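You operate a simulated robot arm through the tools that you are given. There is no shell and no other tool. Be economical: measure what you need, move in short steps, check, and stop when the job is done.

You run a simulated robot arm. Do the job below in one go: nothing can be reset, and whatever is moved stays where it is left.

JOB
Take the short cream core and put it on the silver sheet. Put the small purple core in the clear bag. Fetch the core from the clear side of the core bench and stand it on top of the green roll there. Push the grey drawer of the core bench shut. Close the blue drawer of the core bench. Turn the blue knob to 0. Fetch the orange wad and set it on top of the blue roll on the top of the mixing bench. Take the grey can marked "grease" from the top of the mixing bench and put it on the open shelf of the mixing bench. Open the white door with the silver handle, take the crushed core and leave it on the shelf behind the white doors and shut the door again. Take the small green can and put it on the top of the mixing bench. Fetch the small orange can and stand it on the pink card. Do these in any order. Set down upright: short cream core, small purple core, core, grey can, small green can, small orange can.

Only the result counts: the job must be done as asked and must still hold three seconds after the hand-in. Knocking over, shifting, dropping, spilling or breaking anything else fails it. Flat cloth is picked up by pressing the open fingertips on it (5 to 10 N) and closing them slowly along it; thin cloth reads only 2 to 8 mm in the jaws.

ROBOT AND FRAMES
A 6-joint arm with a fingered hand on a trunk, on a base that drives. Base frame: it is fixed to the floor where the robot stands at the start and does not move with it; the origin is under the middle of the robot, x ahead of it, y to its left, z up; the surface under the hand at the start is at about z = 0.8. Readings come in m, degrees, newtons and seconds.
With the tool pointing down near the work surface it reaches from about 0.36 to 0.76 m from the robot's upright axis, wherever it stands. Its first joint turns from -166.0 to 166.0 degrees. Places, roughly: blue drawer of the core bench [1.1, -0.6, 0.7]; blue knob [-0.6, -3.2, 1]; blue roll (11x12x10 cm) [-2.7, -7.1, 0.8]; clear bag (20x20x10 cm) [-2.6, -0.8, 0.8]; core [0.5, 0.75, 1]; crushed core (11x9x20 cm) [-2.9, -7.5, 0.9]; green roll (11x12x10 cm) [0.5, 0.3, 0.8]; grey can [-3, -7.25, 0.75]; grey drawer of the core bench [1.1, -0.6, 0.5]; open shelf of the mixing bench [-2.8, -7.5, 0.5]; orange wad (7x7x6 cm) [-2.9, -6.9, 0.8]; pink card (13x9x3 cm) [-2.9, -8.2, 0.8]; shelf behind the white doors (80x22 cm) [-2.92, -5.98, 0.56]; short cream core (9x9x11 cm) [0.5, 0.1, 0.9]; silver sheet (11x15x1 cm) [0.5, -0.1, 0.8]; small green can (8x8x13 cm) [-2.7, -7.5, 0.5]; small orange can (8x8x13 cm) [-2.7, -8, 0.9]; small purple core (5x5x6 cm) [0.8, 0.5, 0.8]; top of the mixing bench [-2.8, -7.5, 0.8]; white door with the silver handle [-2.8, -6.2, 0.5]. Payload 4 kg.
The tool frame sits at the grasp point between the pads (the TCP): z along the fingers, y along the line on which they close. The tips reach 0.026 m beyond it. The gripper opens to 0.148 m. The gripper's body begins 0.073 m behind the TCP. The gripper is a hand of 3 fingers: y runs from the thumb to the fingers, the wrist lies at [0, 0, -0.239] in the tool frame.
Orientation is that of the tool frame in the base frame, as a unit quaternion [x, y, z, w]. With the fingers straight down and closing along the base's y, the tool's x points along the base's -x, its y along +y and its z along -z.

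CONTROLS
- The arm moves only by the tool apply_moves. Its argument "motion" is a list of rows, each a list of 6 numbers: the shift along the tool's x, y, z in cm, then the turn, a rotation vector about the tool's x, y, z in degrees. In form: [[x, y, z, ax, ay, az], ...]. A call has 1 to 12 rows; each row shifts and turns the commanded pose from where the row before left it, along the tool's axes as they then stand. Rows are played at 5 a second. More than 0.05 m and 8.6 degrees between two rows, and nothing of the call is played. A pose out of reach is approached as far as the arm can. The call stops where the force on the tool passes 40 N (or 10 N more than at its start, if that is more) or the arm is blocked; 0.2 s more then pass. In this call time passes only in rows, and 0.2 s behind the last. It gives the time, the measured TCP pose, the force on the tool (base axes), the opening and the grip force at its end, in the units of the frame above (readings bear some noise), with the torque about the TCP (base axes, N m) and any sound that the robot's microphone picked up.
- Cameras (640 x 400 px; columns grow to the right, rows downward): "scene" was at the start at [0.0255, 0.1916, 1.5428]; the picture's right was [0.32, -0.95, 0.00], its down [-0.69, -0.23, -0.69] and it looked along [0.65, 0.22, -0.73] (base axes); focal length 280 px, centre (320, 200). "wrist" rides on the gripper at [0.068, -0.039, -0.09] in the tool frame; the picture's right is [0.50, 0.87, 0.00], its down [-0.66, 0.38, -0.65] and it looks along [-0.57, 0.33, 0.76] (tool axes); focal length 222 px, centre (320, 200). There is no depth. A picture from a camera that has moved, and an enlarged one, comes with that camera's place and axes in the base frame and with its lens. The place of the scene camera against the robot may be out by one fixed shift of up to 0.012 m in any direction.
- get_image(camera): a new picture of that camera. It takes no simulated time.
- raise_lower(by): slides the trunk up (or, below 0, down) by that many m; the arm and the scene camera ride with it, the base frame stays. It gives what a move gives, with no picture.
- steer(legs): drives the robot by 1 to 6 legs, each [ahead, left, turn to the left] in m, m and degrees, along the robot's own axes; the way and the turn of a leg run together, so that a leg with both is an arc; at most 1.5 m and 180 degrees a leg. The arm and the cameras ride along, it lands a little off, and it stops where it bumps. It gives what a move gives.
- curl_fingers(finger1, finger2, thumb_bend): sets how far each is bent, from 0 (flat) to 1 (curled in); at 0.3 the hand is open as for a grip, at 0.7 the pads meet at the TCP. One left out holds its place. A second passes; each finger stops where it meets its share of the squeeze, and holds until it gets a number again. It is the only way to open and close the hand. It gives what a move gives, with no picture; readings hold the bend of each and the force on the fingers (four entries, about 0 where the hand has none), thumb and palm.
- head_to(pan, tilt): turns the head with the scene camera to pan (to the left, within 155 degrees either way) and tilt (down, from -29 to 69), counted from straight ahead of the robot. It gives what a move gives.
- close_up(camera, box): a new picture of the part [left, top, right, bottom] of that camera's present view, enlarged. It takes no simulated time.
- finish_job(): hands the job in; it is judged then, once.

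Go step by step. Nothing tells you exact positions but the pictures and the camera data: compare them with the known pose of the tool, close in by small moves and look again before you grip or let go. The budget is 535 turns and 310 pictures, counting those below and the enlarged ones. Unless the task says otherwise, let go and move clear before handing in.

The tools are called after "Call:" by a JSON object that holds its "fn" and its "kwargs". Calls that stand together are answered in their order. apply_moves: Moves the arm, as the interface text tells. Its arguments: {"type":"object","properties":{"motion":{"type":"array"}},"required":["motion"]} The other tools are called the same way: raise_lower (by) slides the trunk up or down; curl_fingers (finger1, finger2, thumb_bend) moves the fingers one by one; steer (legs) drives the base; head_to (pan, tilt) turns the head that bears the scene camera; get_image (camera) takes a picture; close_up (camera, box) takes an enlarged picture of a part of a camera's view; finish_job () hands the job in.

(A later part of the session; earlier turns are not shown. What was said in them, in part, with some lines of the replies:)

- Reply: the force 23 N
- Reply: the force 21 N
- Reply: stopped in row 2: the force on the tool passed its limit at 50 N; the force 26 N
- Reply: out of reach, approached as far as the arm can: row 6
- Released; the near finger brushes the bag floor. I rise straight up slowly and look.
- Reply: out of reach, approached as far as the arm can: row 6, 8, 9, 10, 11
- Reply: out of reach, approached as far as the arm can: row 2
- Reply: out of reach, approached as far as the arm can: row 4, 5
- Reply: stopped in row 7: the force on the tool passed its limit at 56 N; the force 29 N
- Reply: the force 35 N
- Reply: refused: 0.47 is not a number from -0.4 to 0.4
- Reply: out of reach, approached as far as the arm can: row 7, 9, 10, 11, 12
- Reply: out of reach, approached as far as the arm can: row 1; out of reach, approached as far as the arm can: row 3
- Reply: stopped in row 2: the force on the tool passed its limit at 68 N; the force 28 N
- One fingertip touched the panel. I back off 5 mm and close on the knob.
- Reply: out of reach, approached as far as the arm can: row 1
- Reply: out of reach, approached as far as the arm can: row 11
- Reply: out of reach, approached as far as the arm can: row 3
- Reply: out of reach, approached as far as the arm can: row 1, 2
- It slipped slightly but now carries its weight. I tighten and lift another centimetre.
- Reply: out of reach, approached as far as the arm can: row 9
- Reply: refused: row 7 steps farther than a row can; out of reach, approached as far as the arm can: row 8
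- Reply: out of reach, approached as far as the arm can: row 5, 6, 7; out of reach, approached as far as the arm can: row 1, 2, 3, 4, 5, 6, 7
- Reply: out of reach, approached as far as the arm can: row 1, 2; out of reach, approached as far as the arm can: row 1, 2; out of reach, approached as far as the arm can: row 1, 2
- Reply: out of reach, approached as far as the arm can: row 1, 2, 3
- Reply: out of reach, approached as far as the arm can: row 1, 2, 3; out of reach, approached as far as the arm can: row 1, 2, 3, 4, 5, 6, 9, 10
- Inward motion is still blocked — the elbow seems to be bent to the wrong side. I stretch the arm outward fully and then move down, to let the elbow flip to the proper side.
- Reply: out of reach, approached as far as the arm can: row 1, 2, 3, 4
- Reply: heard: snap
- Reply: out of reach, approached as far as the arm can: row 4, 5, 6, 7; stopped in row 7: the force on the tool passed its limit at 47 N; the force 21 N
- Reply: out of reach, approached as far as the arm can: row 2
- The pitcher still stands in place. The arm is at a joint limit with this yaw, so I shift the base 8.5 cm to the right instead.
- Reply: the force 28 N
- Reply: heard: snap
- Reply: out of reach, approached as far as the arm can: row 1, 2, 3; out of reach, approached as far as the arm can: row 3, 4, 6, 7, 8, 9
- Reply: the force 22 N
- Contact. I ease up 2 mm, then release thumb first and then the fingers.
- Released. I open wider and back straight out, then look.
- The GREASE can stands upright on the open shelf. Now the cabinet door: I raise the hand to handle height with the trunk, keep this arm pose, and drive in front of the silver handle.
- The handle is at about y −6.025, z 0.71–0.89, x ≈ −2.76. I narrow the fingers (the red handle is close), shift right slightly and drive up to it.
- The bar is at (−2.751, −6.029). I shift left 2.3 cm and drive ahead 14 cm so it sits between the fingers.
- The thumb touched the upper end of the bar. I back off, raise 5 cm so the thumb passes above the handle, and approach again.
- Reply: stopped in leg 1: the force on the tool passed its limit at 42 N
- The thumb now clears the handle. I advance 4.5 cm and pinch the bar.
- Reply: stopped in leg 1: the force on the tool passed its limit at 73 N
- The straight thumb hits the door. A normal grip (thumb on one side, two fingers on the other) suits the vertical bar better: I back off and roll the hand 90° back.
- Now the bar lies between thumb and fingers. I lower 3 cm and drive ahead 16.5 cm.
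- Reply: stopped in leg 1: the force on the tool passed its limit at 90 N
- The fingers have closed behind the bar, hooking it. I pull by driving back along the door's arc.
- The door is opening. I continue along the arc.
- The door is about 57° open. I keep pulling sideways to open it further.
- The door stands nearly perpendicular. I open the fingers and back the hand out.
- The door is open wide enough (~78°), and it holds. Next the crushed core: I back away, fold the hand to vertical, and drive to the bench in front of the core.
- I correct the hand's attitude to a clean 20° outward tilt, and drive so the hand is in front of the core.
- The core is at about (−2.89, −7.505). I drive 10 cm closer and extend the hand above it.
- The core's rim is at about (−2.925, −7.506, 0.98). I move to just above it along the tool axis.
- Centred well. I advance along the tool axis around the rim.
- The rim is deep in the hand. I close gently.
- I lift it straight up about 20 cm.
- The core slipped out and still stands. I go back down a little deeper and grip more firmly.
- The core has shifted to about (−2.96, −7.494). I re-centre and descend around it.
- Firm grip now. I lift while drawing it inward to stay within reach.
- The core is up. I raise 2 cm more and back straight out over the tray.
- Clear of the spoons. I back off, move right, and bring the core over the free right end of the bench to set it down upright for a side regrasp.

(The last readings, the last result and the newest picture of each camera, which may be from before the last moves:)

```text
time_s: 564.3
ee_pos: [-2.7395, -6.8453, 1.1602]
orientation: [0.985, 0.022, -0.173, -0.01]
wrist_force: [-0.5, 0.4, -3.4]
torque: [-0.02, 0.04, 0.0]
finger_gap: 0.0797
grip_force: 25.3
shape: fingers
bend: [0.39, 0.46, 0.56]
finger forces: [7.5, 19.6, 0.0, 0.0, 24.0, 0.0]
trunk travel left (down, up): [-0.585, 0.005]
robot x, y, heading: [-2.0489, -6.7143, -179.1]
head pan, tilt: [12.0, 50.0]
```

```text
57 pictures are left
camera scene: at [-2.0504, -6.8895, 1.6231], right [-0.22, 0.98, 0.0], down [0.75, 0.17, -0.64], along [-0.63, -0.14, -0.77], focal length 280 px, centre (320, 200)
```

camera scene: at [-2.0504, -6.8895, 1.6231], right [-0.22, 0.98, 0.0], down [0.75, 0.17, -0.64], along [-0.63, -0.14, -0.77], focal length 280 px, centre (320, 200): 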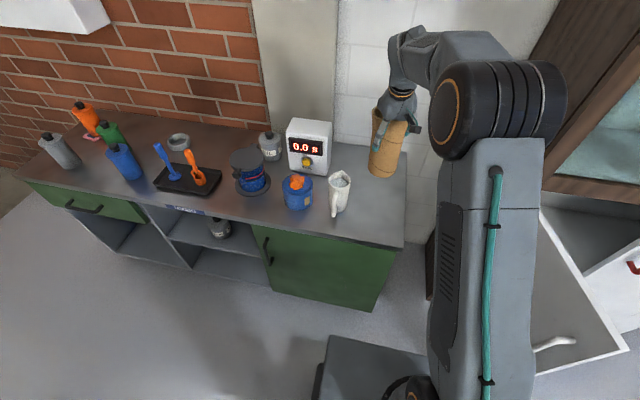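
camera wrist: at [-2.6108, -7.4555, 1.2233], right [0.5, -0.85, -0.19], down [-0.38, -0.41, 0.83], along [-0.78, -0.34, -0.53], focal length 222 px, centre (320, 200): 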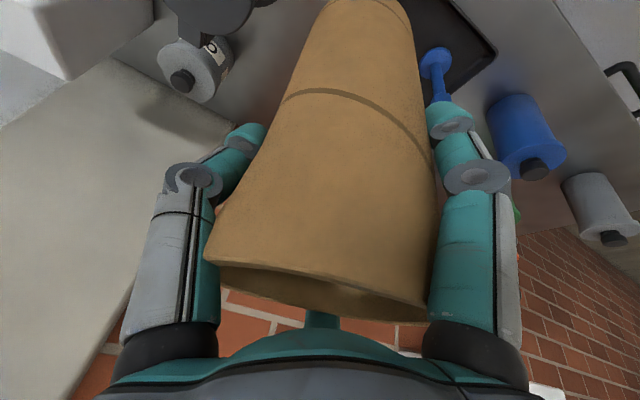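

The spot below is free. I lower the core with the trunk.

Call:
{"fn": "raise_lower", "kwargs": {"by": -0.195}}

Call:
{"fn": "raise_lower", "kwargs": {"by": -0.008}}

Call:
{"fn": "raise_lower", "kwargs": {"by": -0.006}}

```text
time_s: 566.5
ee_pos: [-2.739, -6.8451, 0.9643]
orientation: [0.985, 0.023, -0.173, -0.009]
wrist_force: [0.4, 0.3, -2.2]
torque: [0.02, 0.01, -0.01]
finger_gap: 0.0797
grip_force: 25.4
shape: fingers
bend: [0.39, 0.46, 0.56]
finger forces: [7.7, 19.6, 0.0, 0.0, 23.8, 0.1]
trunk travel left (down, up): [-0.39, 0.2]
robot x, y, heading: [-2.0433, -6.7156, -179.2]
head pan, tilt: [12.0, 50.0]
```

```text
time_s: 567.0
ee_pos: [-2.7395, -6.8455, 0.9576]
orientation: [0.985, 0.022, -0.173, -0.01]
wrist_force: [0.4, -0.3, -2.0]
torque: [0.0, 0.0, 0.0]
finger_gap: 0.0799
grip_force: 25.4
shape: fingers
bend: [0.39, 0.46, 0.56]
finger forces: [7.6, 19.7, 0.1, 0.0, 23.8, 0.1]
trunk travel left (down, up): [-0.382, 0.208]
robot x, y, heading: [-2.0465, -6.717, -179.5]
head pan, tilt: [12.0, 50.0]
```

```text
time_s: 567.6
ee_pos: [-2.7395, -6.8461, 0.9523]
orientation: [0.984, 0.023, -0.174, -0.009]
wrist_force: [-0.1, 1.4, 4.1]
torque: [-0.09, -0.08, -0.01]
finger_gap: 0.0802
grip_force: 27.4
shape: fingers
bend: [0.39, 0.46, 0.56]
finger forces: [8.2, 22.1, 0.0, 0.0, 24.7, 0.0]
trunk travel left (down, up): [-0.376, 0.214]
robot x, y, heading: [-2.0479, -6.7176, -179.2]
head pan, tilt: [12.0, 50.0]
```

Touchdown. I release in stages and withdraw along the tool axis.

Call:
{"fn": "curl_fingers", "kwargs": {"finger1": 0.36, "finger2": 0.42, "thumb_bend": 0.52}}

Call:
{"fn": "curl_fingers", "kwargs": {"finger1": 0.27, "finger2": 0.27, "thumb_bend": 0.27}}

Call:
{"fn": "apply_moves", "kwargs": {"motion": [[0, 0, -3, 0, 0, 0], [0, 0, -4, 0, 0, 0], [0, 0, -4, 0, 0, 0], [0, 0, -3, 0, 0, 0]]}}

Call:
{"fn": "get_image", "kwargs": {"camera": "wrist"}}

```text
time_s: 568.6
ee_pos: [-2.738, -6.8447, 0.9514]
orientation: [0.985, 0.022, -0.173, -0.009]
wrist_force: [-1.0, 1.5, 2.7]
torque: [0.02, 0.0, 0.03]
finger_gap: 0.084
grip_force: 4.2
shape: fingers
bend: [0.36, 0.41, 0.52]
finger forces: [0.0, 3.4, 0.0, 0.0, 4.8, 0.1]
trunk travel left (down, up): [-0.376, 0.214]
robot x, y, heading: [-2.0499, -6.7168, -179.2]
head pan, tilt: [12.0, 50.0]
```

```text
time_s: 569.6
ee_pos: [-2.7395, -6.8455, 0.9505]
orientation: [0.985, 0.023, -0.173, -0.01]
wrist_force: [0.6, 0.4, -0.4]
torque: [0.03, -0.01, 0.0]
finger_gap: 0.1326
grip_force: 0.1
shape: fingers
bend: [0.27, 0.27, 0.27]
finger forces: [0.0, 0.1, 0.0, 0.0, 0.1, 0.0]
trunk travel left (down, up): [-0.376, 0.214]
robot x, y, heading: [-2.0435, -6.7176, -179.2]
head pan, tilt: [12.0, 50.0]
```

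```text
time_s: 570.6
ee_pos: [-2.689, -6.846, 1.0842]
orientation: [0.985, 0.022, -0.173, -0.009]
wrist_force: [-1.0, 0.4, 1.3]
torque: [-0.02, -0.02, 0.02]
finger_gap: 0.1327
grip_force: 0.0
shape: fingers
bend: [0.27, 0.27, 0.27]
finger forces: [0.0, 0.0, 0.1, 0.1, 0.1, 0.1]
trunk travel left (down, up): [-0.376, 0.214]
robot x, y, heading: [-2.0453, -6.7178, -179.2]
head pan, tilt: [12.0, 50.0]
```

```text
56 pictures are left
camera wrist: at [-2.5975, -6.8043, 1.147], right [0.5, -0.84, -0.19], down [-0.38, -0.42, 0.83], along [-0.78, -0.34, -0.53], focal length 222 px, centre (320, 200)
```

wrist: 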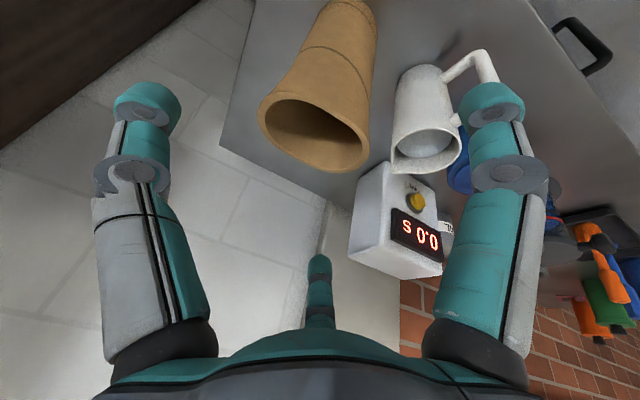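

The core stands upright at (−2.738, −6.844). I back off, tilt the hand to ~70°, roll it thumb‑up, and line up for a side grip.

Call:
{"fn": "steer", "kwargs": {"legs": [[-0.35, 0, -0.8]]}}

Call:
{"fn": "apply_moves", "kwargs": {"motion": [[1.39, 0, 3.81, 0, -8.4, 0], [1.93, 0, 3.56, 0, -8.4, 0], [2.43, 0, 3.24, 0, -8.4, 0], [2.87, 0, 2.85, 0, -8.4, 0], [3.26, 0, 2.4, 0, -8.4, 0], [3.58, 0, 1.9, 0, -8.4, 0]]}}

Call:
{"fn": "apply_moves", "kwargs": {"motion": [[0, 0, 0, 0, 0, -8.2], [0, 0, 0, 0, 0, -8.2], [0, 0, 0, 0, 0, -8.2], [0, 0, 0, 0, 0, -8.2], [0, 0, 0, 0, 0, -8.2], [0, 0, 0, 0, 0, -8.2], [0, 0, 0, 0, 0, -8.2], [0, 0, 0, 0, 0, -8.2], [0, 0, 0, 0, 0, -8.2], [0, 0, 0, 0, 0, -8.2], [0, 0, 0, 0, 0, -8]]}}

Call:
{"fn": "curl_fingers", "kwargs": {"finger1": 0.26, "finger2": 0.26, "thumb_bend": 0.08}}

Call:
{"fn": "get_image", "kwargs": {"camera": "wrist"}}

```text
time_s: 572.9
ee_pos: [-2.3417, -6.8371, 1.0842]
orientation: [0.985, 0.018, -0.173, -0.01]
wrist_force: [-0.1, 0.1, -0.5]
torque: [-0.04, 0.0, 0.01]
finger_gap: 0.1326
grip_force: 0.0
shape: fingers
bend: [0.27, 0.27, 0.27]
finger forces: [0.0, 0.0, 0.1, 0.0, 0.1, 0.0]
trunk travel left (down, up): [-0.376, 0.214]
robot x, y, heading: [-1.6994, -6.7138, -179.8]
head pan, tilt: [12.0, 50.0]
```

```text
time_s: 574.2
ee_pos: [-2.3425, -6.8546, 0.8732]
orientation: [0.836, 0.008, -0.547, -0.031]
wrist_force: [0.7, 0.1, -0.5]
torque: [-0.02, -0.04, 0.04]
finger_gap: 0.133
grip_force: 0.2
shape: fingers
bend: [0.27, 0.27, 0.27]
finger forces: [0.0, 0.0, 0.0, 0.0, 0.1, 0.0]
out of reach, approached as far as the arm can: row 4, 6
trunk travel left (down, up): [-0.376, 0.214]
robot x, y, heading: [-1.6962, -6.7116, -179.8]
head pan, tilt: [12.0, 50.0]
```

```text
time_s: 576.6
ee_pos: [-2.3435, -6.8657, 0.8797]
orientation: [0.58, 0.599, -0.374, -0.406]
wrist_force: [0.1, 0.1, 0.3]
torque: [0.02, 0.01, -0.02]
finger_gap: 0.1332
grip_force: 0.0
shape: fingers
bend: [0.27, 0.27, 0.27]
finger forces: [0.0, 0.0, 0.1, 0.0, 0.0, 0.0]
out of reach, approached as far as the arm can: row 1
trunk travel left (down, up): [-0.376, 0.214]
robot x, y, heading: [-1.6985, -6.7134, -179.7]
head pan, tilt: [12.0, 50.0]
```

```text
time_s: 577.6
ee_pos: [-2.3455, -6.8652, 0.8808]
orientation: [0.579, 0.6, -0.374, -0.406]
wrist_force: [-0.5, 0.7, -0.4]
torque: [0.01, -0.04, 0.02]
finger_gap: 0.1524
grip_force: 0.0
shape: fingers
bend: [0.26, 0.26, 0.08]
finger forces: [0.0, 0.1, 0.0, 0.0, 0.0, 0.0]
trunk travel left (down, up): [-0.376, 0.214]
robot x, y, heading: [-1.699, -6.7159, -179.8]
head pan, tilt: [12.0, 50.0]
```

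```text
55 pictures are left
camera wrist: at [-2.2767, -6.8009, 0.9556], right [0.34, 0.54, -0.77], down [0.75, -0.65, -0.13], along [-0.57, -0.53, -0.63], focal length 222 px, centre (320, 200)
```

wrist: 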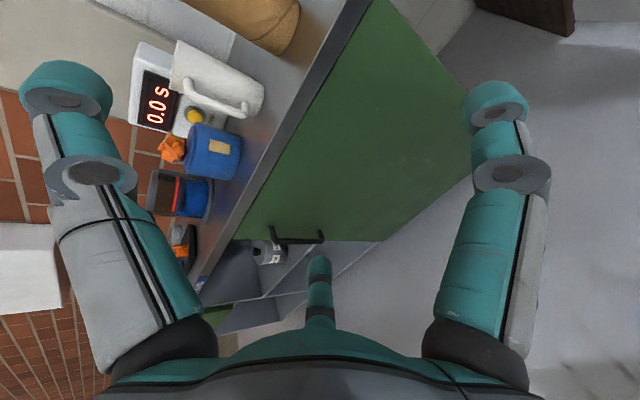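

The hand is in the thumb‑up pose. I raise 2.5 cm, shift right 2 cm, and drive toward the core.

Call:
{"fn": "raise_lower", "kwargs": {"by": 0.03}}

Call:
{"fn": "steer", "kwargs": {"legs": [[0, -0.021, 0], [0.25, 0, 0]]}}

Call:
{"fn": "get_image", "kwargs": {"camera": "wrist"}}

```text
time_s: 578.4
ee_pos: [-2.3442, -6.8644, 0.911]
orientation: [0.58, 0.599, -0.373, -0.406]
wrist_force: [-1.0, 0.2, -0.2]
torque: [0.01, 0.01, -0.02]
finger_gap: 0.1525
grip_force: 0.0
shape: fingers
bend: [0.26, 0.26, 0.08]
finger forces: [0.1, 0.0, 0.0, 0.1, 0.0, 0.0]
trunk travel left (down, up): [-0.406, 0.184]
robot x, y, heading: [-1.6983, -6.713, -179.7]
head pan, tilt: [12.0, 50.0]
```

```text
time_s: 580.6
ee_pos: [-2.5909, -6.8455, 0.9104]
orientation: [0.58, 0.599, -0.374, -0.406]
wrist_force: [-0.2, -0.2, -0.4]
torque: [-0.02, 0.02, 0.01]
finger_gap: 0.1525
grip_force: 0.0
shape: fingers
bend: [0.26, 0.26, 0.08]
finger forces: [0.1, 0.0, 0.1, 0.1, 0.0, 0.0]
trunk travel left (down, up): [-0.406, 0.184]
robot x, y, heading: [-1.9435, -6.6988, -179.8]
head pan, tilt: [12.0, 50.0]
```

```text
54 pictures are left
camera wrist: at [-2.5235, -6.781, 0.9857], right [0.34, 0.54, -0.77], down [0.75, -0.65, -0.13], along [-0.57, -0.53, -0.63], focal length 222 px, centre (320, 200)
```

wrist: 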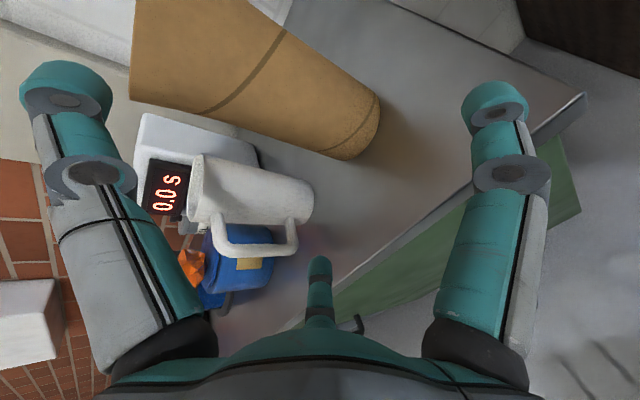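

The left finger would pass close to the pitcher's handle, so I narrow the fingers, raise 1.5 cm (thumb above the rim) and shift 1 cm to the right before advancing.

Call:
{"fn": "curl_fingers", "kwargs": {"finger1": 0.33, "finger2": 0.34, "thumb_bend": 0.05}}

Call:
{"fn": "raise_lower", "kwargs": {"by": 0.015}}

Call:
{"fn": "steer", "kwargs": {"legs": [[0, -0.008, 0], [0.08, 0, 0]]}}

Call:
{"fn": "get_image", "kwargs": {"camera": "wrist"}}

```text
time_s: 581.6
ee_pos: [-2.5909, -6.8444, 0.9105]
orientation: [0.579, 0.6, -0.374, -0.406]
wrist_force: [-0.2, 0.7, 0.2]
torque: [-0.01, 0.01, -0.03]
finger_gap: 0.1475
grip_force: 0.1
shape: fingers
bend: [0.33, 0.34, 0.05]
finger forces: [0.1, 0.0, 0.0, 0.0, 0.0, 0.0]
trunk travel left (down, up): [-0.406, 0.184]
robot x, y, heading: [-1.9442, -6.697, -179.7]
head pan, tilt: [12.0, 50.0]
```

```text
time_s: 582.2
ee_pos: [-2.5905, -6.8445, 0.9258]
orientation: [0.58, 0.599, -0.374, -0.406]
wrist_force: [-0.5, 0.2, -0.4]
torque: [0.03, 0.01, 0.02]
finger_gap: 0.1476
grip_force: 0.0
shape: fingers
bend: [0.33, 0.34, 0.05]
finger forces: [0.1, 0.0, 0.0, 0.1, 0.0, 0.0]
trunk travel left (down, up): [-0.421, 0.169]
robot x, y, heading: [-1.9399, -6.6922, -180.0]
head pan, tilt: [12.0, 50.0]
```

```text
time_s: 583.6
ee_pos: [-2.6694, -6.8358, 0.9252]
orientation: [0.579, 0.6, -0.374, -0.406]
wrist_force: [0.1, -0.3, -0.2]
torque: [-0.01, 0.02, 0.01]
finger_gap: 0.1477
grip_force: 0.1
shape: fingers
bend: [0.33, 0.34, 0.05]
finger forces: [0.1, 0.0, 0.0, 0.0, 0.0, 0.1]
trunk travel left (down, up): [-0.421, 0.169]
robot x, y, heading: [-2.0204, -6.6862, -180.0]
head pan, tilt: [12.0, 50.0]
```

```text
53 pictures are left
camera wrist: at [-2.6024, -6.7727, 1.0006], right [0.34, 0.54, -0.77], down [0.75, -0.65, -0.13], along [-0.57, -0.53, -0.63], focal length 222 px, centre (320, 200)
```

wrist: 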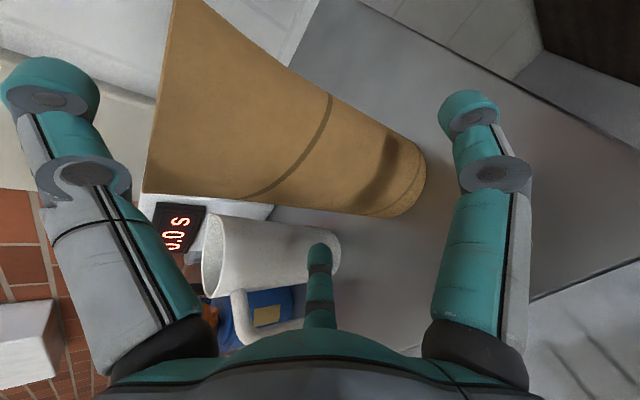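

Call:
{"fn": "steer", "kwargs": {"legs": [[0.05, 0, 0]]}}

Call:
{"fn": "get_image", "kwargs": {"camera": "wrist"}}

```text
time_s: 584.5
ee_pos: [-2.7195, -6.8357, 0.9262]
orientation: [0.579, 0.6, -0.374, -0.407]
wrist_force: [1.4, -0.3, 5.0]
torque: [-0.05, 0.08, -0.01]
finger_gap: 0.1498
grip_force: 2.2
shape: fingers
bend: [0.33, 0.34, 0.03]
finger forces: [0.1, 0.0, 0.0, 0.1, 5.0, 0.0]
trunk travel left (down, up): [-0.421, 0.169]
robot x, y, heading: [-2.0736, -6.6869, -179.8]
head pan, tilt: [12.0, 50.0]
```

```text
52 pictures are left
camera wrist: at [-2.6521, -6.7728, 1.0011], right [0.34, 0.54, -0.77], down [0.75, -0.65, -0.13], along [-0.57, -0.53, -0.63], focal length 222 px, centre (320, 200)
```

wrist: 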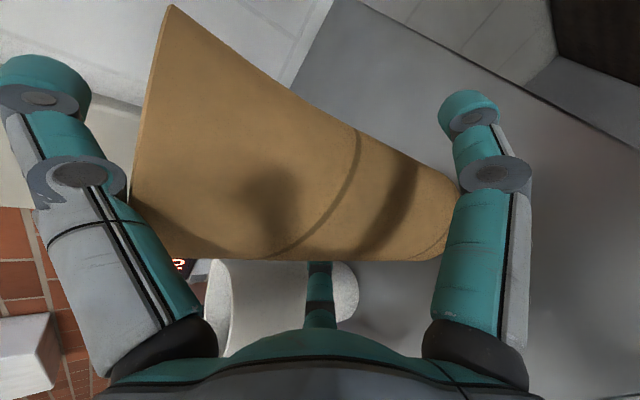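

The thumb lightly rests on the rim and the core lies between the fingers. I close the two side fingers.

Call:
{"fn": "curl_fingers", "kwargs": {"finger1": 0.45, "finger2": 0.46}}

Call:
{"fn": "get_image", "kwargs": {"camera": "wrist"}}

```text
time_s: 585.5
ee_pos: [-2.7209, -6.8372, 0.9257]
orientation: [0.579, 0.6, -0.374, -0.406]
wrist_force: [0.1, -0.1, 0.6]
torque: [-0.19, 0.03, 0.03]
finger_gap: 0.1321
grip_force: 2.7
shape: fingers
bend: [0.45, 0.43, 0.04]
finger forces: [0.0, 2.2, 0.1, 0.0, 3.2, 0.0]
trunk travel left (down, up): [-0.421, 0.169]
robot x, y, heading: [-2.0673, -6.6866, -179.7]
head pan, tilt: [12.0, 50.0]
```

```text
51 pictures are left
camera wrist: at [-2.6525, -6.7729, 1.0008], right [0.34, 0.54, -0.77], down [0.75, -0.65, -0.13], along [-0.57, -0.53, -0.63], focal length 222 px, centre (320, 200)
```

wrist: 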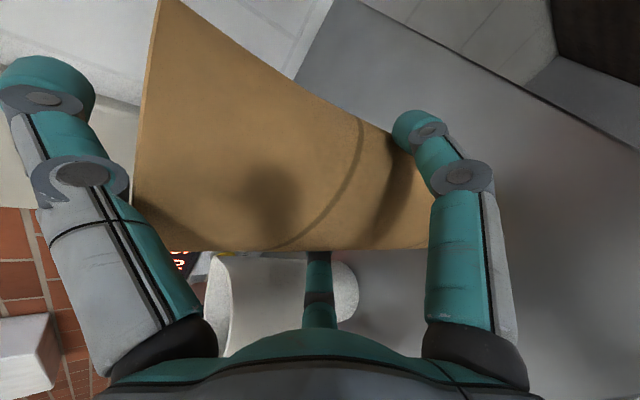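

Call:
{"fn": "curl_fingers", "kwargs": {"finger1": 0.6, "finger2": 0.58}}

Call:
{"fn": "raise_lower", "kwargs": {"by": 0.03}}

Call:
{"fn": "get_image", "kwargs": {"camera": "wrist"}}

```text
time_s: 586.5
ee_pos: [-2.7208, -6.8374, 0.9258]
orientation: [0.58, 0.599, -0.373, -0.407]
wrist_force: [0.4, 0.5, -0.2]
torque: [-0.02, -0.06, -0.01]
finger_gap: 0.1243
grip_force: 9.1
shape: fingers
bend: [0.5, 0.45, 0.03]
finger forces: [7.3, 7.5, 0.0, 0.0, 4.5, 0.0]
trunk travel left (down, up): [-0.421, 0.169]
robot x, y, heading: [-2.0725, -6.6891, -179.8]
head pan, tilt: [12.0, 50.0]
```

```text
time_s: 587.3
ee_pos: [-2.7206, -6.8365, 0.9555]
orientation: [0.579, 0.6, -0.374, -0.406]
wrist_force: [0.0, 0.5, -2.2]
torque: [0.04, -0.07, 0.02]
finger_gap: 0.1245
grip_force: 9.8
shape: fingers
bend: [0.5, 0.45, 0.03]
finger forces: [7.4, 7.5, 0.1, 0.1, 4.5, 0.0]
trunk travel left (down, up): [-0.451, 0.139]
robot x, y, heading: [-2.0693, -6.6834, -180.0]
head pan, tilt: [12.0, 50.0]
```

```text
50 pictures are left
camera wrist: at [-2.6528, -6.773, 1.0306], right [0.34, 0.54, -0.77], down [0.75, -0.65, -0.13], along [-0.57, -0.53, -0.63], focal length 222 px, centre (320, 200)
```

wrist: 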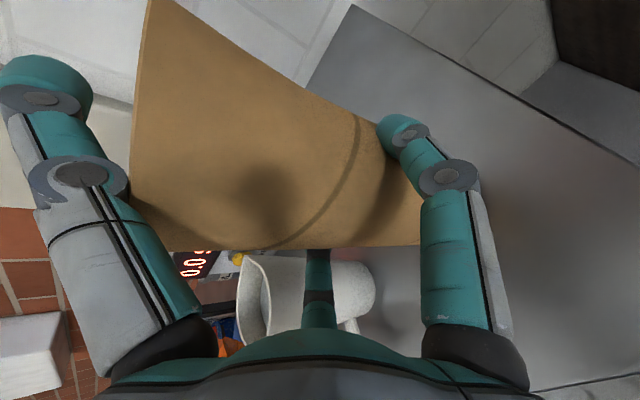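

The core is held upright. I back well out past the open door's edge, move right to face the cabinet opening, and look.

Call:
{"fn": "raise_lower", "kwargs": {"by": 0.03}}

Call:
{"fn": "steer", "kwargs": {"legs": [[-0.6, 0, 0], [0, -0.715, 0]]}}

Call:
{"fn": "raise_lower", "kwargs": {"by": -0.25}}

Call:
{"fn": "head_to", "kwargs": {"pan": 0, "tilt": 25}}

Call:
{"fn": "get_image", "kwargs": {"camera": "scene"}}

Call:
{"fn": "get_image", "kwargs": {"camera": "wrist"}}

```text
time_s: 588.0
ee_pos: [-2.7197, -6.8373, 0.9856]
orientation: [0.58, 0.6, -0.373, -0.406]
wrist_force: [0.7, -1.0, -2.1]
torque: [0.01, -0.07, -0.02]
finger_gap: 0.1244
grip_force: 9.6
shape: fingers
bend: [0.5, 0.45, 0.03]
finger forces: [7.4, 7.5, 0.0, 0.1, 4.4, 0.1]
trunk travel left (down, up): [-0.481, 0.109]
robot x, y, heading: [-2.07, -6.6844, -180.1]
head pan, tilt: [12.0, 50.0]
```

```text
time_s: 594.9
ee_pos: [-2.1266, -6.1044, 0.9851]
orientation: [0.584, 0.595, -0.37, -0.409]
wrist_force: [0.3, 0.0, -2.0]
torque: [0.03, -0.04, -0.03]
finger_gap: 0.1244
grip_force: 9.8
shape: fingers
bend: [0.5, 0.45, 0.03]
finger forces: [7.3, 7.5, 0.1, 0.0, 4.3, 0.0]
trunk travel left (down, up): [-0.481, 0.109]
robot x, y, heading: [-1.4763, -5.9652, 179.2]
head pan, tilt: [12.0, 50.0]
```

```text
time_s: 597.5
ee_pos: [-2.1262, -6.1031, 0.7359]
orientation: [0.584, 0.595, -0.37, -0.409]
wrist_force: [-0.4, 0.4, -3.1]
torque: [0.01, -0.04, 0.02]
finger_gap: 0.1242
grip_force: 9.6
shape: fingers
bend: [0.5, 0.45, 0.03]
finger forces: [7.4, 7.4, 0.0, 0.1, 4.2, 0.1]
trunk travel left (down, up): [-0.231, 0.359]
robot x, y, heading: [-1.4778, -5.9637, 179.1]
head pan, tilt: [12.0, 50.0]
```

```text
time_s: 598.4
ee_pos: [-2.1262, -6.1033, 0.736]
orientation: [0.584, 0.595, -0.371, -0.409]
wrist_force: [-0.6, -0.2, -2.8]
torque: [0.02, -0.07, 0.01]
finger_gap: 0.1245
grip_force: 10.4
shape: fingers
bend: [0.5, 0.45, 0.03]
finger forces: [7.4, 7.4, 0.0, 0.0, 4.2, 0.0]
trunk travel left (down, up): [-0.231, 0.359]
robot x, y, heading: [-1.475, -5.9659, 179.4]
head pan, tilt: [0.0, 25.0]
```

```text
49 pictures are left
camera scene: at [-1.5012, -6.1189, 1.3065], right [0.01, 1.0, 0.0], down [0.42, -0.01, -0.91], along [-0.91, 0.01, -0.42], focal length 280 px, centre (320, 200)
```

scene: 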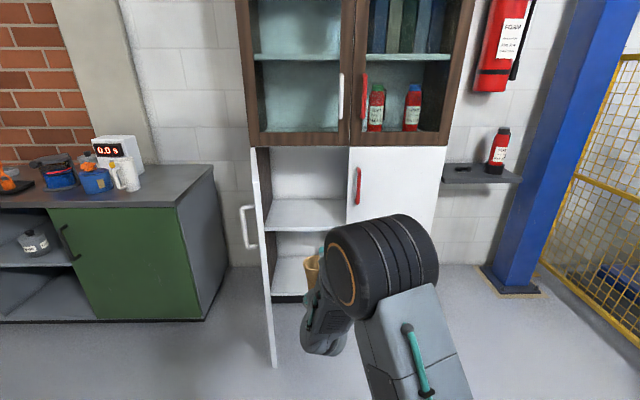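

```text
48 pictures are left
camera wrist: at [-2.0586, -6.0409, 0.8106], right [0.35, 0.54, -0.77], down [0.74, -0.66, -0.13], along [-0.58, -0.52, -0.63], focal length 222 px, centre (320, 200)
```

wrist: 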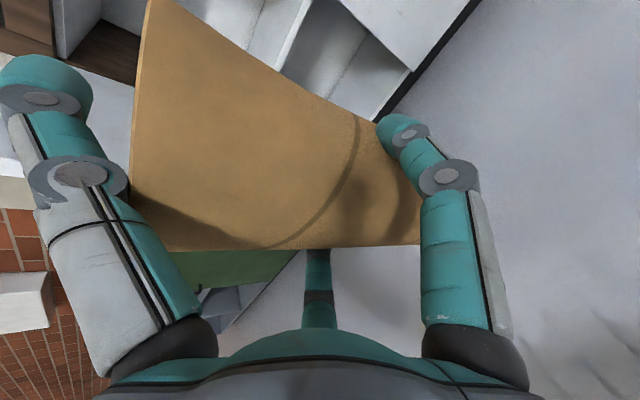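

The opening and shelf (z ≈ 0.56) are clear. I shift 2 cm left and drive in, checking midway.

Call:
{"fn": "steer", "kwargs": {"legs": [[0, 0.025, 0], [0.5, 0, 0]]}}

Call:
{"fn": "get_image", "kwargs": {"camera": "scene"}}

Call:
{"fn": "get_image", "kwargs": {"camera": "wrist"}}

```text
time_s: 601.8
ee_pos: [-2.6299, -6.1067, 0.7351]
orientation: [0.589, 0.59, -0.367, -0.412]
wrist_force: [0.5, 0.3, -1.7]
torque: [0.01, -0.07, 0.02]
finger_gap: 0.1243
grip_force: 10.4
shape: fingers
bend: [0.5, 0.45, 0.03]
finger forces: [7.5, 7.5, 0.1, 0.0, 4.1, 0.0]
trunk travel left (down, up): [-0.231, 0.359]
robot x, y, heading: [-1.9801, -5.9757, 178.2]
head pan, tilt: [0.0, 25.0]
```

```text
47 pictures are left
camera scene: at [-2.0048, -6.1325, 1.3066], right [0.03, 1.0, 0.0], down [0.42, -0.01, -0.91], along [-0.91, 0.03, -0.42], focal length 280 px, centre (320, 200)
```

scene: 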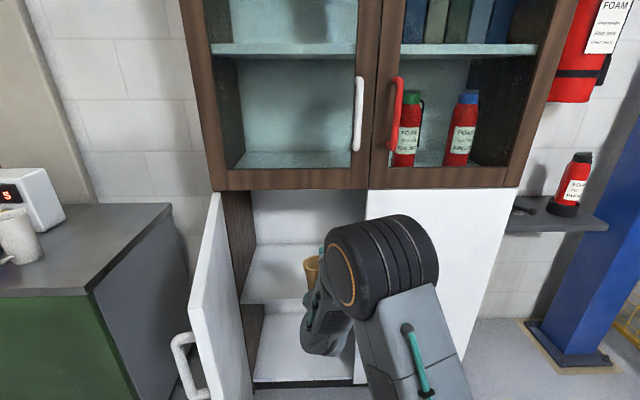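

```text
46 pictures are left
camera wrist: at [-2.5606, -6.0451, 0.8106], right [0.36, 0.53, -0.77], down [0.73, -0.67, -0.13], along [-0.59, -0.51, -0.63], focal length 222 px, centre (320, 200)
```

wrist: 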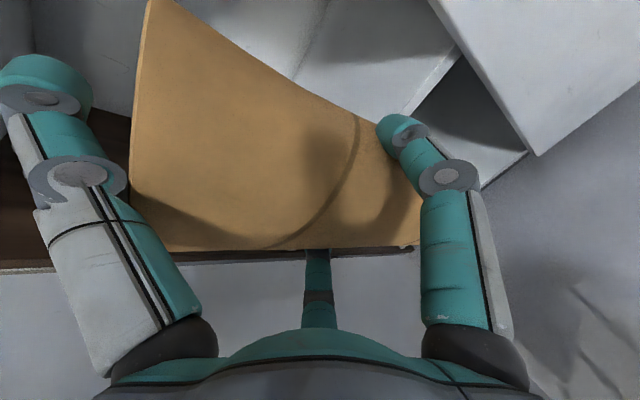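

Call:
{"fn": "steer", "kwargs": {"legs": [[0, 0.025, 1], [0.15, 0, 0]]}}

Call:
{"fn": "get_image", "kwargs": {"camera": "wrist"}}

```text
time_s: 603.5
ee_pos: [-2.7784, -6.141, 0.736]
orientation: [0.583, 0.596, -0.371, -0.409]
wrist_force: [0.9, 0.4, -1.6]
torque: [-0.02, -0.04, -0.03]
finger_gap: 0.1243
grip_force: 9.8
shape: fingers
bend: [0.5, 0.45, 0.03]
finger forces: [7.5, 7.5, 0.1, 0.0, 4.1, 0.0]
trunk travel left (down, up): [-0.231, 0.359]
robot x, y, heading: [-2.1264, -5.9991, 179.3]
head pan, tilt: [0.0, 25.0]
```

```text
45 pictures are left
camera wrist: at [-2.7103, -6.0783, 0.8106], right [0.35, 0.54, -0.77], down [0.74, -0.66, -0.13], along [-0.58, -0.52, -0.63], focal length 222 px, centre (320, 200)
```

wrist: 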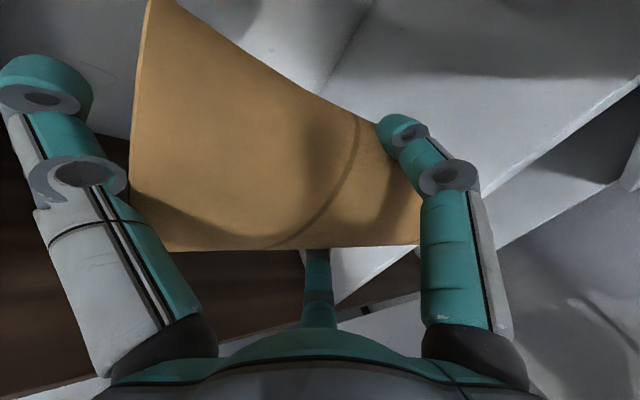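

Call:
{"fn": "steer", "kwargs": {"legs": [[0.115, 0, 0]]}}

Call:
{"fn": "raise_lower", "kwargs": {"by": -0.03}}

Call:
{"fn": "raise_lower", "kwargs": {"by": -0.01}}

Call:
{"fn": "get_image", "kwargs": {"camera": "wrist"}}

```text
time_s: 604.8
ee_pos: [-2.8942, -6.1406, 0.7341]
orientation: [0.583, 0.596, -0.372, -0.408]
wrist_force: [0.6, -0.4, -2.6]
torque: [0.02, -0.08, -0.02]
finger_gap: 0.1244
grip_force: 9.2
shape: fingers
bend: [0.5, 0.45, 0.03]
finger forces: [7.5, 7.5, 0.0, 0.0, 4.1, 0.0]
trunk travel left (down, up): [-0.231, 0.359]
robot x, y, heading: [-2.2412, -5.9986, 179.3]
head pan, tilt: [0.0, 25.0]
```

```text
time_s: 605.5
ee_pos: [-2.8936, -6.1416, 0.7062]
orientation: [0.583, 0.596, -0.372, -0.409]
wrist_force: [0.3, 0.9, -2.6]
torque: [0.01, -0.04, -0.01]
finger_gap: 0.1244
grip_force: 9.7
shape: fingers
bend: [0.5, 0.45, 0.03]
finger forces: [7.4, 7.5, 0.0, 0.0, 4.1, 0.1]
trunk travel left (down, up): [-0.201, 0.389]
robot x, y, heading: [-2.2433, -5.9991, 179.4]
head pan, tilt: [0.0, 25.0]
```

```text
time_s: 606.1
ee_pos: [-2.8926, -6.1411, 0.6952]
orientation: [0.583, 0.596, -0.371, -0.409]
wrist_force: [0.0, 0.3, -3.1]
torque: [-0.01, -0.07, 0.0]
finger_gap: 0.1241
grip_force: 10.1
shape: fingers
bend: [0.5, 0.45, 0.03]
finger forces: [7.4, 7.5, 0.0, 0.0, 4.0, 0.0]
trunk travel left (down, up): [-0.191, 0.399]
robot x, y, heading: [-2.2456, -5.9978, 179.4]
head pan, tilt: [0.0, 25.0]
```

```text
44 pictures are left
camera wrist: at [-2.8254, -6.0777, 0.7705], right [0.35, 0.54, -0.77], down [0.74, -0.66, -0.13], along [-0.58, -0.52, -0.63], focal length 222 px, centre (320, 200)
```

wrist: 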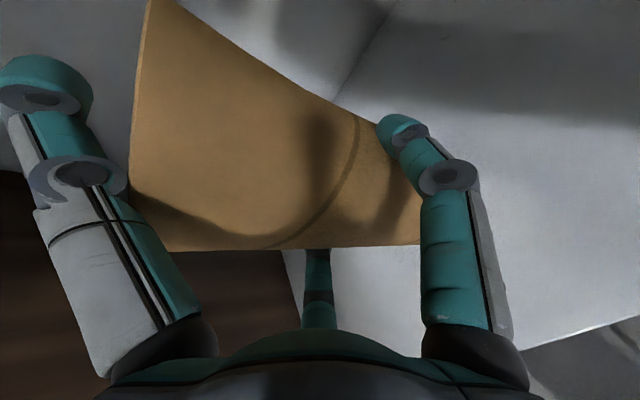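

Call:
{"fn": "raise_lower", "kwargs": {"by": -0.01}}

Call:
{"fn": "raise_lower", "kwargs": {"by": -0.008}}

Call:
{"fn": "raise_lower", "kwargs": {"by": -0.006}}

```text
time_s: 606.7
ee_pos: [-2.8934, -6.1411, 0.684]
orientation: [0.583, 0.596, -0.371, -0.409]
wrist_force: [-1.0, 0.6, -2.1]
torque: [0.01, -0.03, 0.04]
finger_gap: 0.1246
grip_force: 9.2
shape: fingers
bend: [0.5, 0.45, 0.03]
finger forces: [7.4, 7.4, 0.1, 0.1, 4.0, 0.0]
trunk travel left (down, up): [-0.181, 0.409]
robot x, y, heading: [-2.2458, -5.9966, 179.6]
head pan, tilt: [0.0, 25.0]
```

```text
time_s: 607.2
ee_pos: [-2.8935, -6.1409, 0.677]
orientation: [0.583, 0.596, -0.371, -0.408]
wrist_force: [1.1, -0.1, -1.9]
torque: [0.06, -0.06, 0.01]
finger_gap: 0.1239
grip_force: 9.8
shape: fingers
bend: [0.5, 0.45, 0.03]
finger forces: [7.5, 7.6, 0.0, 0.1, 4.0, 0.0]
trunk travel left (down, up): [-0.173, 0.417]
robot x, y, heading: [-2.2433, -5.9998, 179.4]
head pan, tilt: [0.0, 25.0]
```

```text
time_s: 607.8
ee_pos: [-2.8924, -6.1406, 0.673]
orientation: [0.584, 0.595, -0.372, -0.409]
wrist_force: [2.0, 1.6, 7.0]
torque: [-0.2, -0.14, 0.06]
finger_gap: 0.1245
grip_force: 12.1
shape: fingers
bend: [0.5, 0.45, 0.01]
finger forces: [7.6, 7.7, 0.1, 0.1, 9.9, 0.0]
trunk travel left (down, up): [-0.167, 0.423]
robot x, y, heading: [-2.2421, -5.9982, 179.3]
head pan, tilt: [0.0, 25.0]
```

Contact on the shelf. I release gently and back out.

Call:
{"fn": "curl_fingers", "kwargs": {"finger1": 0.44, "finger2": 0.4, "thumb_bend": 0.0}}

Call:
{"fn": "curl_fingers", "kwargs": {"finger1": 0.34, "finger2": 0.34}}

Call:
{"fn": "raise_lower", "kwargs": {"by": 0.01}}

Call:
{"fn": "get_image", "kwargs": {"camera": "wrist"}}

```text
time_s: 608.8
ee_pos: [-2.8931, -6.1407, 0.6718]
orientation: [0.584, 0.595, -0.371, -0.409]
wrist_force: [0.3, 1.6, 9.4]
torque: [-0.17, 0.06, 0.02]
finger_gap: 0.1354
grip_force: 4.5
shape: fingers
bend: [0.44, 0.4, 0.0]
finger forces: [0.0, 0.0, 0.1, 0.0, 8.9, 0.0]
trunk travel left (down, up): [-0.167, 0.423]
robot x, y, heading: [-2.2482, -5.9997, 179.5]
head pan, tilt: [0.0, 25.0]
```

```text
time_s: 609.8
ee_pos: [-2.8933, -6.1397, 0.6726]
orientation: [0.583, 0.596, -0.371, -0.409]
wrist_force: [1.9, 1.4, 8.3]
torque: [-0.22, 0.04, 0.02]
finger_gap: 0.1496
grip_force: 4.6
shape: fingers
bend: [0.34, 0.34, 0.0]
finger forces: [0.0, 0.0, 0.0, 0.1, 9.4, 0.1]
trunk travel left (down, up): [-0.167, 0.423]
robot x, y, heading: [-2.2424, -6.0011, 179.5]
head pan, tilt: [0.0, 25.0]
```

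```text
time_s: 610.4
ee_pos: [-2.8933, -6.1411, 0.6804]
orientation: [0.583, 0.597, -0.37, -0.408]
wrist_force: [0.1, -0.2, -0.3]
torque: [-0.02, 0.01, -0.01]
finger_gap: 0.1492
grip_force: 0.0
shape: fingers
bend: [0.34, 0.34, 0.0]
finger forces: [0.0, 0.0, 0.0, 0.1, 0.0, 0.0]
trunk travel left (down, up): [-0.177, 0.413]
robot x, y, heading: [-2.2425, -5.9976, 179.5]
head pan, tilt: [0.0, 25.0]
```

```text
43 pictures are left
camera wrist: at [-2.8253, -6.0778, 0.7562], right [0.35, 0.54, -0.77], down [0.74, -0.66, -0.13], along [-0.58, -0.52, -0.63], focal length 222 px, centre (320, 200)
```

wrist: 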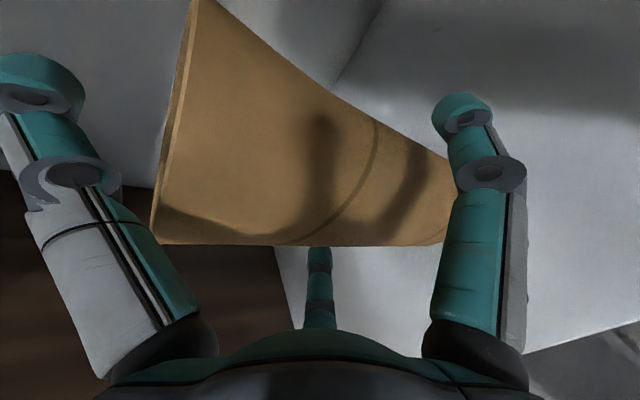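

The core stands free on the shelf. I back straight out and look.

Call:
{"fn": "steer", "kwargs": {"legs": [[-0.2, 0, 0]]}}

Call:
{"fn": "steer", "kwargs": {"legs": [[-0.45, 0, 0]]}}

Call:
{"fn": "get_image", "kwargs": {"camera": "scene"}}

Call:
{"fn": "get_image", "kwargs": {"camera": "wrist"}}

```text
time_s: 612.0
ee_pos: [-2.6909, -6.1426, 0.6821]
orientation: [0.583, 0.596, -0.371, -0.41]
wrist_force: [-0.1, -0.1, 0.0]
torque: [0.0, 0.04, 0.03]
finger_gap: 0.149
grip_force: 0.1
shape: fingers
bend: [0.34, 0.34, 0.0]
finger forces: [0.0, 0.1, 0.0, 0.0, 0.0, 0.0]
trunk travel left (down, up): [-0.177, 0.413]
robot x, y, heading: [-2.0433, -6.003, 179.2]
head pan, tilt: [0.0, 25.0]
```

```text
time_s: 614.6
ee_pos: [-2.2558, -6.1439, 0.6823]
orientation: [0.585, 0.594, -0.369, -0.411]
wrist_force: [0.0, -0.4, -0.2]
torque: [0.02, -0.01, 0.0]
finger_gap: 0.1487
grip_force: 0.0
shape: fingers
bend: [0.34, 0.34, 0.0]
finger forces: [0.1, 0.0, 0.0, 0.0, 0.0, 0.0]
trunk travel left (down, up): [-0.177, 0.413]
robot x, y, heading: [-1.6037, -6.0098, 178.8]
head pan, tilt: [0.0, 25.0]
```

```text
42 pictures are left
camera scene: at [-1.6306, -6.1629, 1.2526], right [0.02, 1.0, 0.0], down [0.42, -0.01, -0.91], along [-0.91, 0.02, -0.42], focal length 280 px, centre (320, 200)
```

scene: 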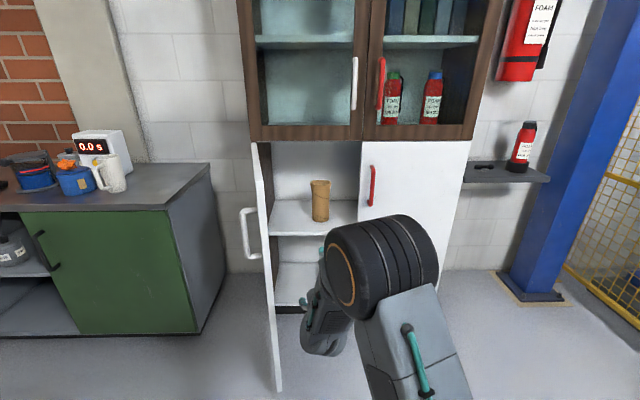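

```text
41 pictures are left
camera wrist: at [-2.1874, -6.0812, 0.7566], right [0.35, 0.53, -0.77], down [0.73, -0.67, -0.13], along [-0.58, -0.52, -0.63], focal length 222 px, centre (320, 200)
```

wrist: 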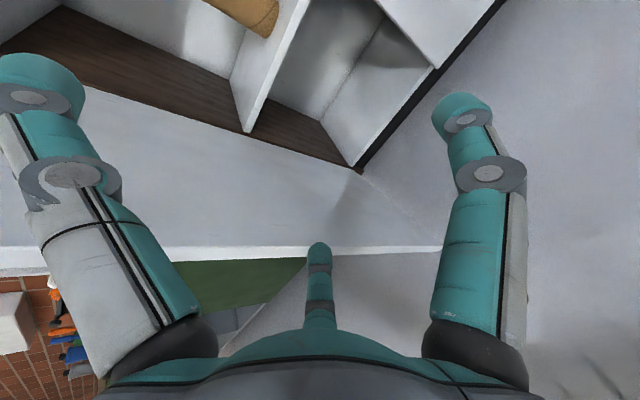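

The crushed core stands on the shelf behind the white doors. To shut the door I make a fist, go around to the door's outer face below the handle, and push it closed along its arc.

Call:
{"fn": "curl_fingers", "kwargs": {"finger1": 0.7, "finger2": 0.7, "thumb_bend": 0.7}}

Call:
{"fn": "steer", "kwargs": {"legs": [[-0.04, 0, 0], [0, 0.46, 1]]}}

Call:
{"fn": "raise_lower", "kwargs": {"by": -0.17}}

Call:
{"fn": "get_image", "kwargs": {"camera": "scene"}}

```text
time_s: 615.6
ee_pos: [-2.2554, -6.144, 0.6813]
orientation: [0.586, 0.593, -0.37, -0.41]
wrist_force: [-0.1, 0.2, -0.2]
torque: [-0.02, -0.03, 0.0]
finger_gap: 0.0
grip_force: 0.1
shape: fingers
bend: [0.7, 0.7, 0.7]
finger forces: [0.0, 0.1, 0.0, 0.0, 0.0, 0.0]
trunk travel left (down, up): [-0.177, 0.413]
robot x, y, heading: [-1.6048, -6.0074, 178.9]
head pan, tilt: [0.0, 25.0]
```

```text
time_s: 618.9
ee_pos: [-2.2184, -6.6157, 0.6812]
orientation: [0.58, 0.599, -0.373, -0.408]
wrist_force: [-1.0, -0.3, 0.7]
torque: [0.01, 0.02, 0.02]
finger_gap: 0.0001
grip_force: 0.1
shape: fingers
bend: [0.7, 0.7, 0.7]
finger forces: [0.0, 0.0, 0.0, 0.0, 0.0, 0.0]
trunk travel left (down, up): [-0.177, 0.413]
robot x, y, heading: [-1.5694, -6.4664, -180.0]
head pan, tilt: [0.0, 25.0]
```

```text
time_s: 620.8
ee_pos: [-2.218, -6.6149, 0.5106]
orientation: [0.58, 0.599, -0.374, -0.407]
wrist_force: [0.9, 0.2, -0.4]
torque: [0.04, 0.02, 0.0]
finger_gap: 0.0002
grip_force: 0.1
shape: fingers
bend: [0.7, 0.7, 0.7]
finger forces: [0.0, 0.0, 0.1, 0.0, 0.1, 0.1]
trunk travel left (down, up): [-0.007, 0.583]
robot x, y, heading: [-1.567, -6.4628, -179.7]
head pan, tilt: [0.0, 25.0]
```

```text
40 pictures are left
camera scene: at [-1.5919, -6.6222, 1.0827], right [0.0, 1.0, 0.0], down [0.42, 0.0, -0.91], along [-0.91, 0.0, -0.42], focal length 280 px, centre (320, 200)
```

scene: 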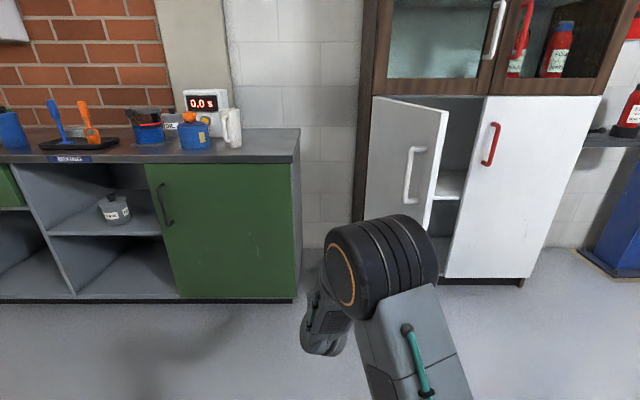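

Call:
{"fn": "steer", "kwargs": {"legs": [[0.32, 0, 0], [0, -0.19, 0]]}}

Call:
{"fn": "steer", "kwargs": {"legs": [[0.015, -0.095, 0], [0.03, -0.06, 0], [0.044, -0.049, 0]]}}

Call:
{"fn": "get_image", "kwargs": {"camera": "scene"}}

```text
time_s: 624.1
ee_pos: [-2.5362, -6.4255, 0.5133]
orientation: [0.579, 0.6, -0.374, -0.407]
wrist_force: [0.0, 0.6, 0.0]
torque: [0.0, -0.02, 0.0]
finger_gap: 0.0004
grip_force: 0.0
shape: fingers
bend: [0.7, 0.7, 0.7]
finger forces: [0.1, 0.1, 0.0, 0.1, 0.1, 0.1]
trunk travel left (down, up): [-0.007, 0.583]
robot x, y, heading: [-1.8902, -6.2743, -179.9]
head pan, tilt: [0.0, 25.0]
```

```text
time_s: 626.4
ee_pos: [-2.6258, -6.2218, 0.5109]
orientation: [0.58, 0.599, -0.374, -0.406]
wrist_force: [-0.1, 0.0, -0.5]
torque: [-0.02, -0.01, -0.03]
finger_gap: 0.0001
grip_force: 0.1
shape: fingers
bend: [0.7, 0.69, 0.7]
finger forces: [0.0, 0.0, 0.1, 0.0, 0.1, 0.0]
trunk travel left (down, up): [-0.007, 0.583]
robot x, y, heading: [-1.9753, -6.0674, 180.2]
head pan, tilt: [0.0, 25.0]
```

```text
39 pictures are left
camera scene: at [-2.0003, -6.2282, 1.0826], right [0.0, 1.0, 0.0], down [0.42, 0.0, -0.91], along [-0.91, 0.0, -0.42], focal length 280 px, centre (320, 200)
```

scene: 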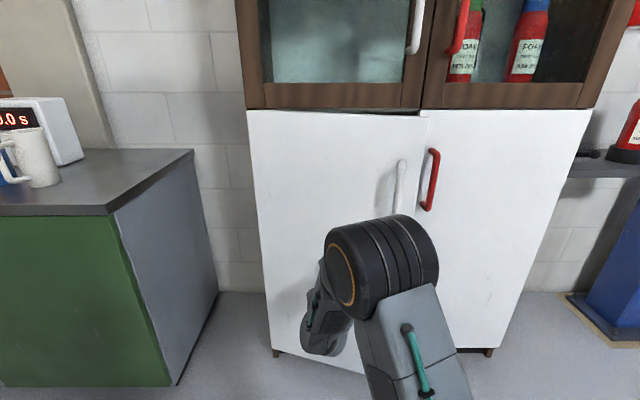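

The door swings nearly shut. I push it the rest of the way.

Call:
{"fn": "steer", "kwargs": {"legs": [[0.055, -0.037, 0], [0.06, -0.02, 0]]}}

Call:
{"fn": "steer", "kwargs": {"legs": [[0.04, 0, 0]]}}

Call:
{"fn": "get_image", "kwargs": {"camera": "scene"}}

```text
time_s: 628.1
ee_pos: [-2.734, -6.1665, 0.5085]
orientation: [0.58, 0.603, -0.37, -0.404]
wrist_force: [14.3, 1.3, 4.0]
torque: [0.0, 0.05, -0.03]
finger_gap: 0.0
grip_force: 10.4
shape: fingers
bend: [0.69, 0.69, 0.72]
finger forces: [3.8, 4.2, 0.0, 0.0, 13.2, 0.1]
trunk travel left (down, up): [-0.007, 0.583]
robot x, y, heading: [-2.0885, -6.0158, -179.8]
head pan, tilt: [0.0, 25.0]
stopped in leg 2: the force on the tool passed its limit at 59 N (the readings are from after the stop); the commanded pose is now the measured one
```

```text
time_s: 628.8
ee_pos: [-2.7357, -6.1666, 0.5059]
orientation: [0.58, 0.606, -0.366, -0.402]
wrist_force: [13.8, 1.9, 2.3]
torque: [0.03, -0.07, -0.05]
finger_gap: 0.0
grip_force: 11.1
shape: fingers
bend: [0.69, 0.69, 0.72]
finger forces: [5.8, 5.2, 0.1, 0.0, 12.0, 0.1]
trunk travel left (down, up): [-0.007, 0.583]
robot x, y, heading: [-2.0921, -6.0167, -180.0]
head pan, tilt: [0.0, 25.0]
stopped in leg 1: the force on the tool passed its limit at 68 N (the readings are from after the stop); the commanded pose is now the measured one
```

```text
38 pictures are left
camera scene: at [-2.1153, -6.1718, 1.0826], right [0.0, 1.0, 0.0], down [0.42, 0.0, -0.91], along [-0.91, 0.0, -0.42], focal length 280 px, centre (320, 200)
```

scene: 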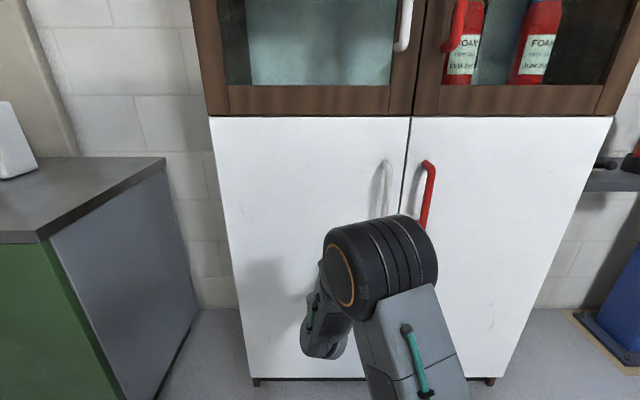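

The door is flush. I back off, raise the trunk, and verify the cabinet and the bench.

Call:
{"fn": "steer", "kwargs": {"legs": [[-0.4, 0, 0]]}}

Call:
{"fn": "raise_lower", "kwargs": {"by": 0.4}}

Call:
{"fn": "head_to", "kwargs": {"pan": 25, "tilt": 30}}

Call:
{"fn": "get_image", "kwargs": {"camera": "scene"}}

Call:
{"fn": "close_up", "kwargs": {"camera": "scene", "box": [0, 120, 330, 330]}}

```text
time_s: 631.3
ee_pos: [-2.3412, -6.1644, 0.5063]
orientation: [0.581, 0.605, -0.367, -0.402]
wrist_force: [0.3, 0.0, -0.1]
torque: [-0.05, 0.01, -0.01]
finger_gap: 0.0
grip_force: 0.0
shape: fingers
bend: [0.69, 0.69, 0.7]
finger forces: [0.0, 0.1, 0.0, 0.0, 0.0, 0.1]
trunk travel left (down, up): [-0.007, 0.583]
robot x, y, heading: [-1.6951, -6.0129, 180.1]
head pan, tilt: [0.0, 25.0]
```

```text
time_s: 635.1
ee_pos: [-2.3417, -6.1647, 0.9055]
orientation: [0.58, 0.605, -0.367, -0.403]
wrist_force: [-0.2, -0.3, 0.0]
torque: [0.02, -0.01, -0.01]
finger_gap: 0.0
grip_force: 0.1
shape: fingers
bend: [0.69, 0.69, 0.7]
finger forces: [0.0, 0.1, 0.0, 0.0, 0.1, 0.0]
trunk travel left (down, up): [-0.407, 0.183]
robot x, y, heading: [-1.6984, -6.0195, 180.0]
head pan, tilt: [0.0, 25.0]
```

```text
time_s: 636.0
ee_pos: [-2.342, -6.1637, 0.906]
orientation: [0.581, 0.605, -0.367, -0.402]
wrist_force: [0.0, 0.0, -0.2]
torque: [-0.02, -0.01, 0.03]
finger_gap: 0.0
grip_force: 0.0
shape: fingers
bend: [0.69, 0.69, 0.7]
finger forces: [0.1, 0.0, 0.0, 0.1, 0.1, 0.0]
trunk travel left (down, up): [-0.407, 0.183]
robot x, y, heading: [-1.6973, -6.0136, 179.6]
head pan, tilt: [25.0, 30.0]
```

```text
37 pictures are left
camera scene: at [-1.7111, -6.2103, 1.4747], right [-0.42, 0.91, 0.0], down [0.45, 0.21, -0.87], along [-0.79, -0.36, -0.5], focal length 280 px, centre (320, 200)
```

scene: 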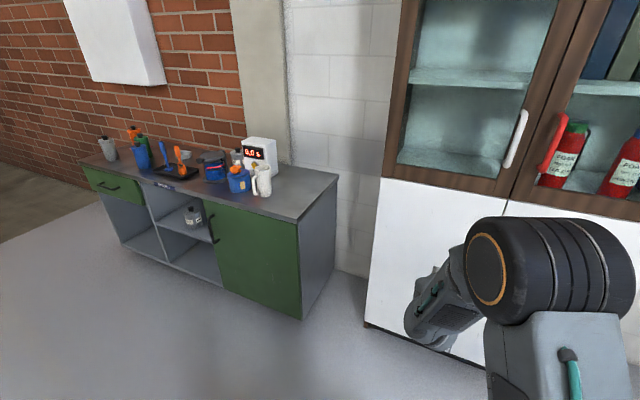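

```text
1.90 times, centred on (165, 225) of scene
camera zoom: at [-1.7111, -6.2103, 1.4747], right [-0.42, 0.91, 0.0], down [0.45, 0.21, -0.87], along [-0.79, -0.36, -0.5], focal length 534 px, centre (615, 152)
```

zoom: 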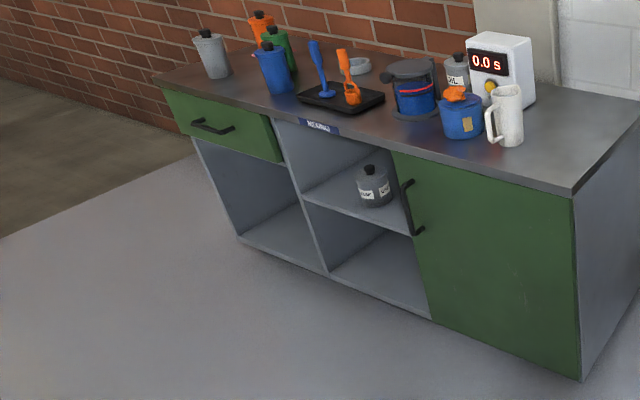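

All tasks are done and everything stands as asked, so I hand the job in.

Call:
{"fn": "finish_job", "kwargs": {}}

```text
The job is handed in.
```

I did all eleven tasks and handed the job in. I checked each one by camera when I finished it. After the last move I looked again only at the mixing bench and the cabinet.

- **Unexplained snap:** I heard a "snap" when I lifted the grease can and again when I let it go, but I could see nothing damaged.
- **Pitcher touched:** While carrying the grease can I briefly touched the white pitcher's rim with it. The pitcher stayed standing, and I could see no clear shift in the pictures.
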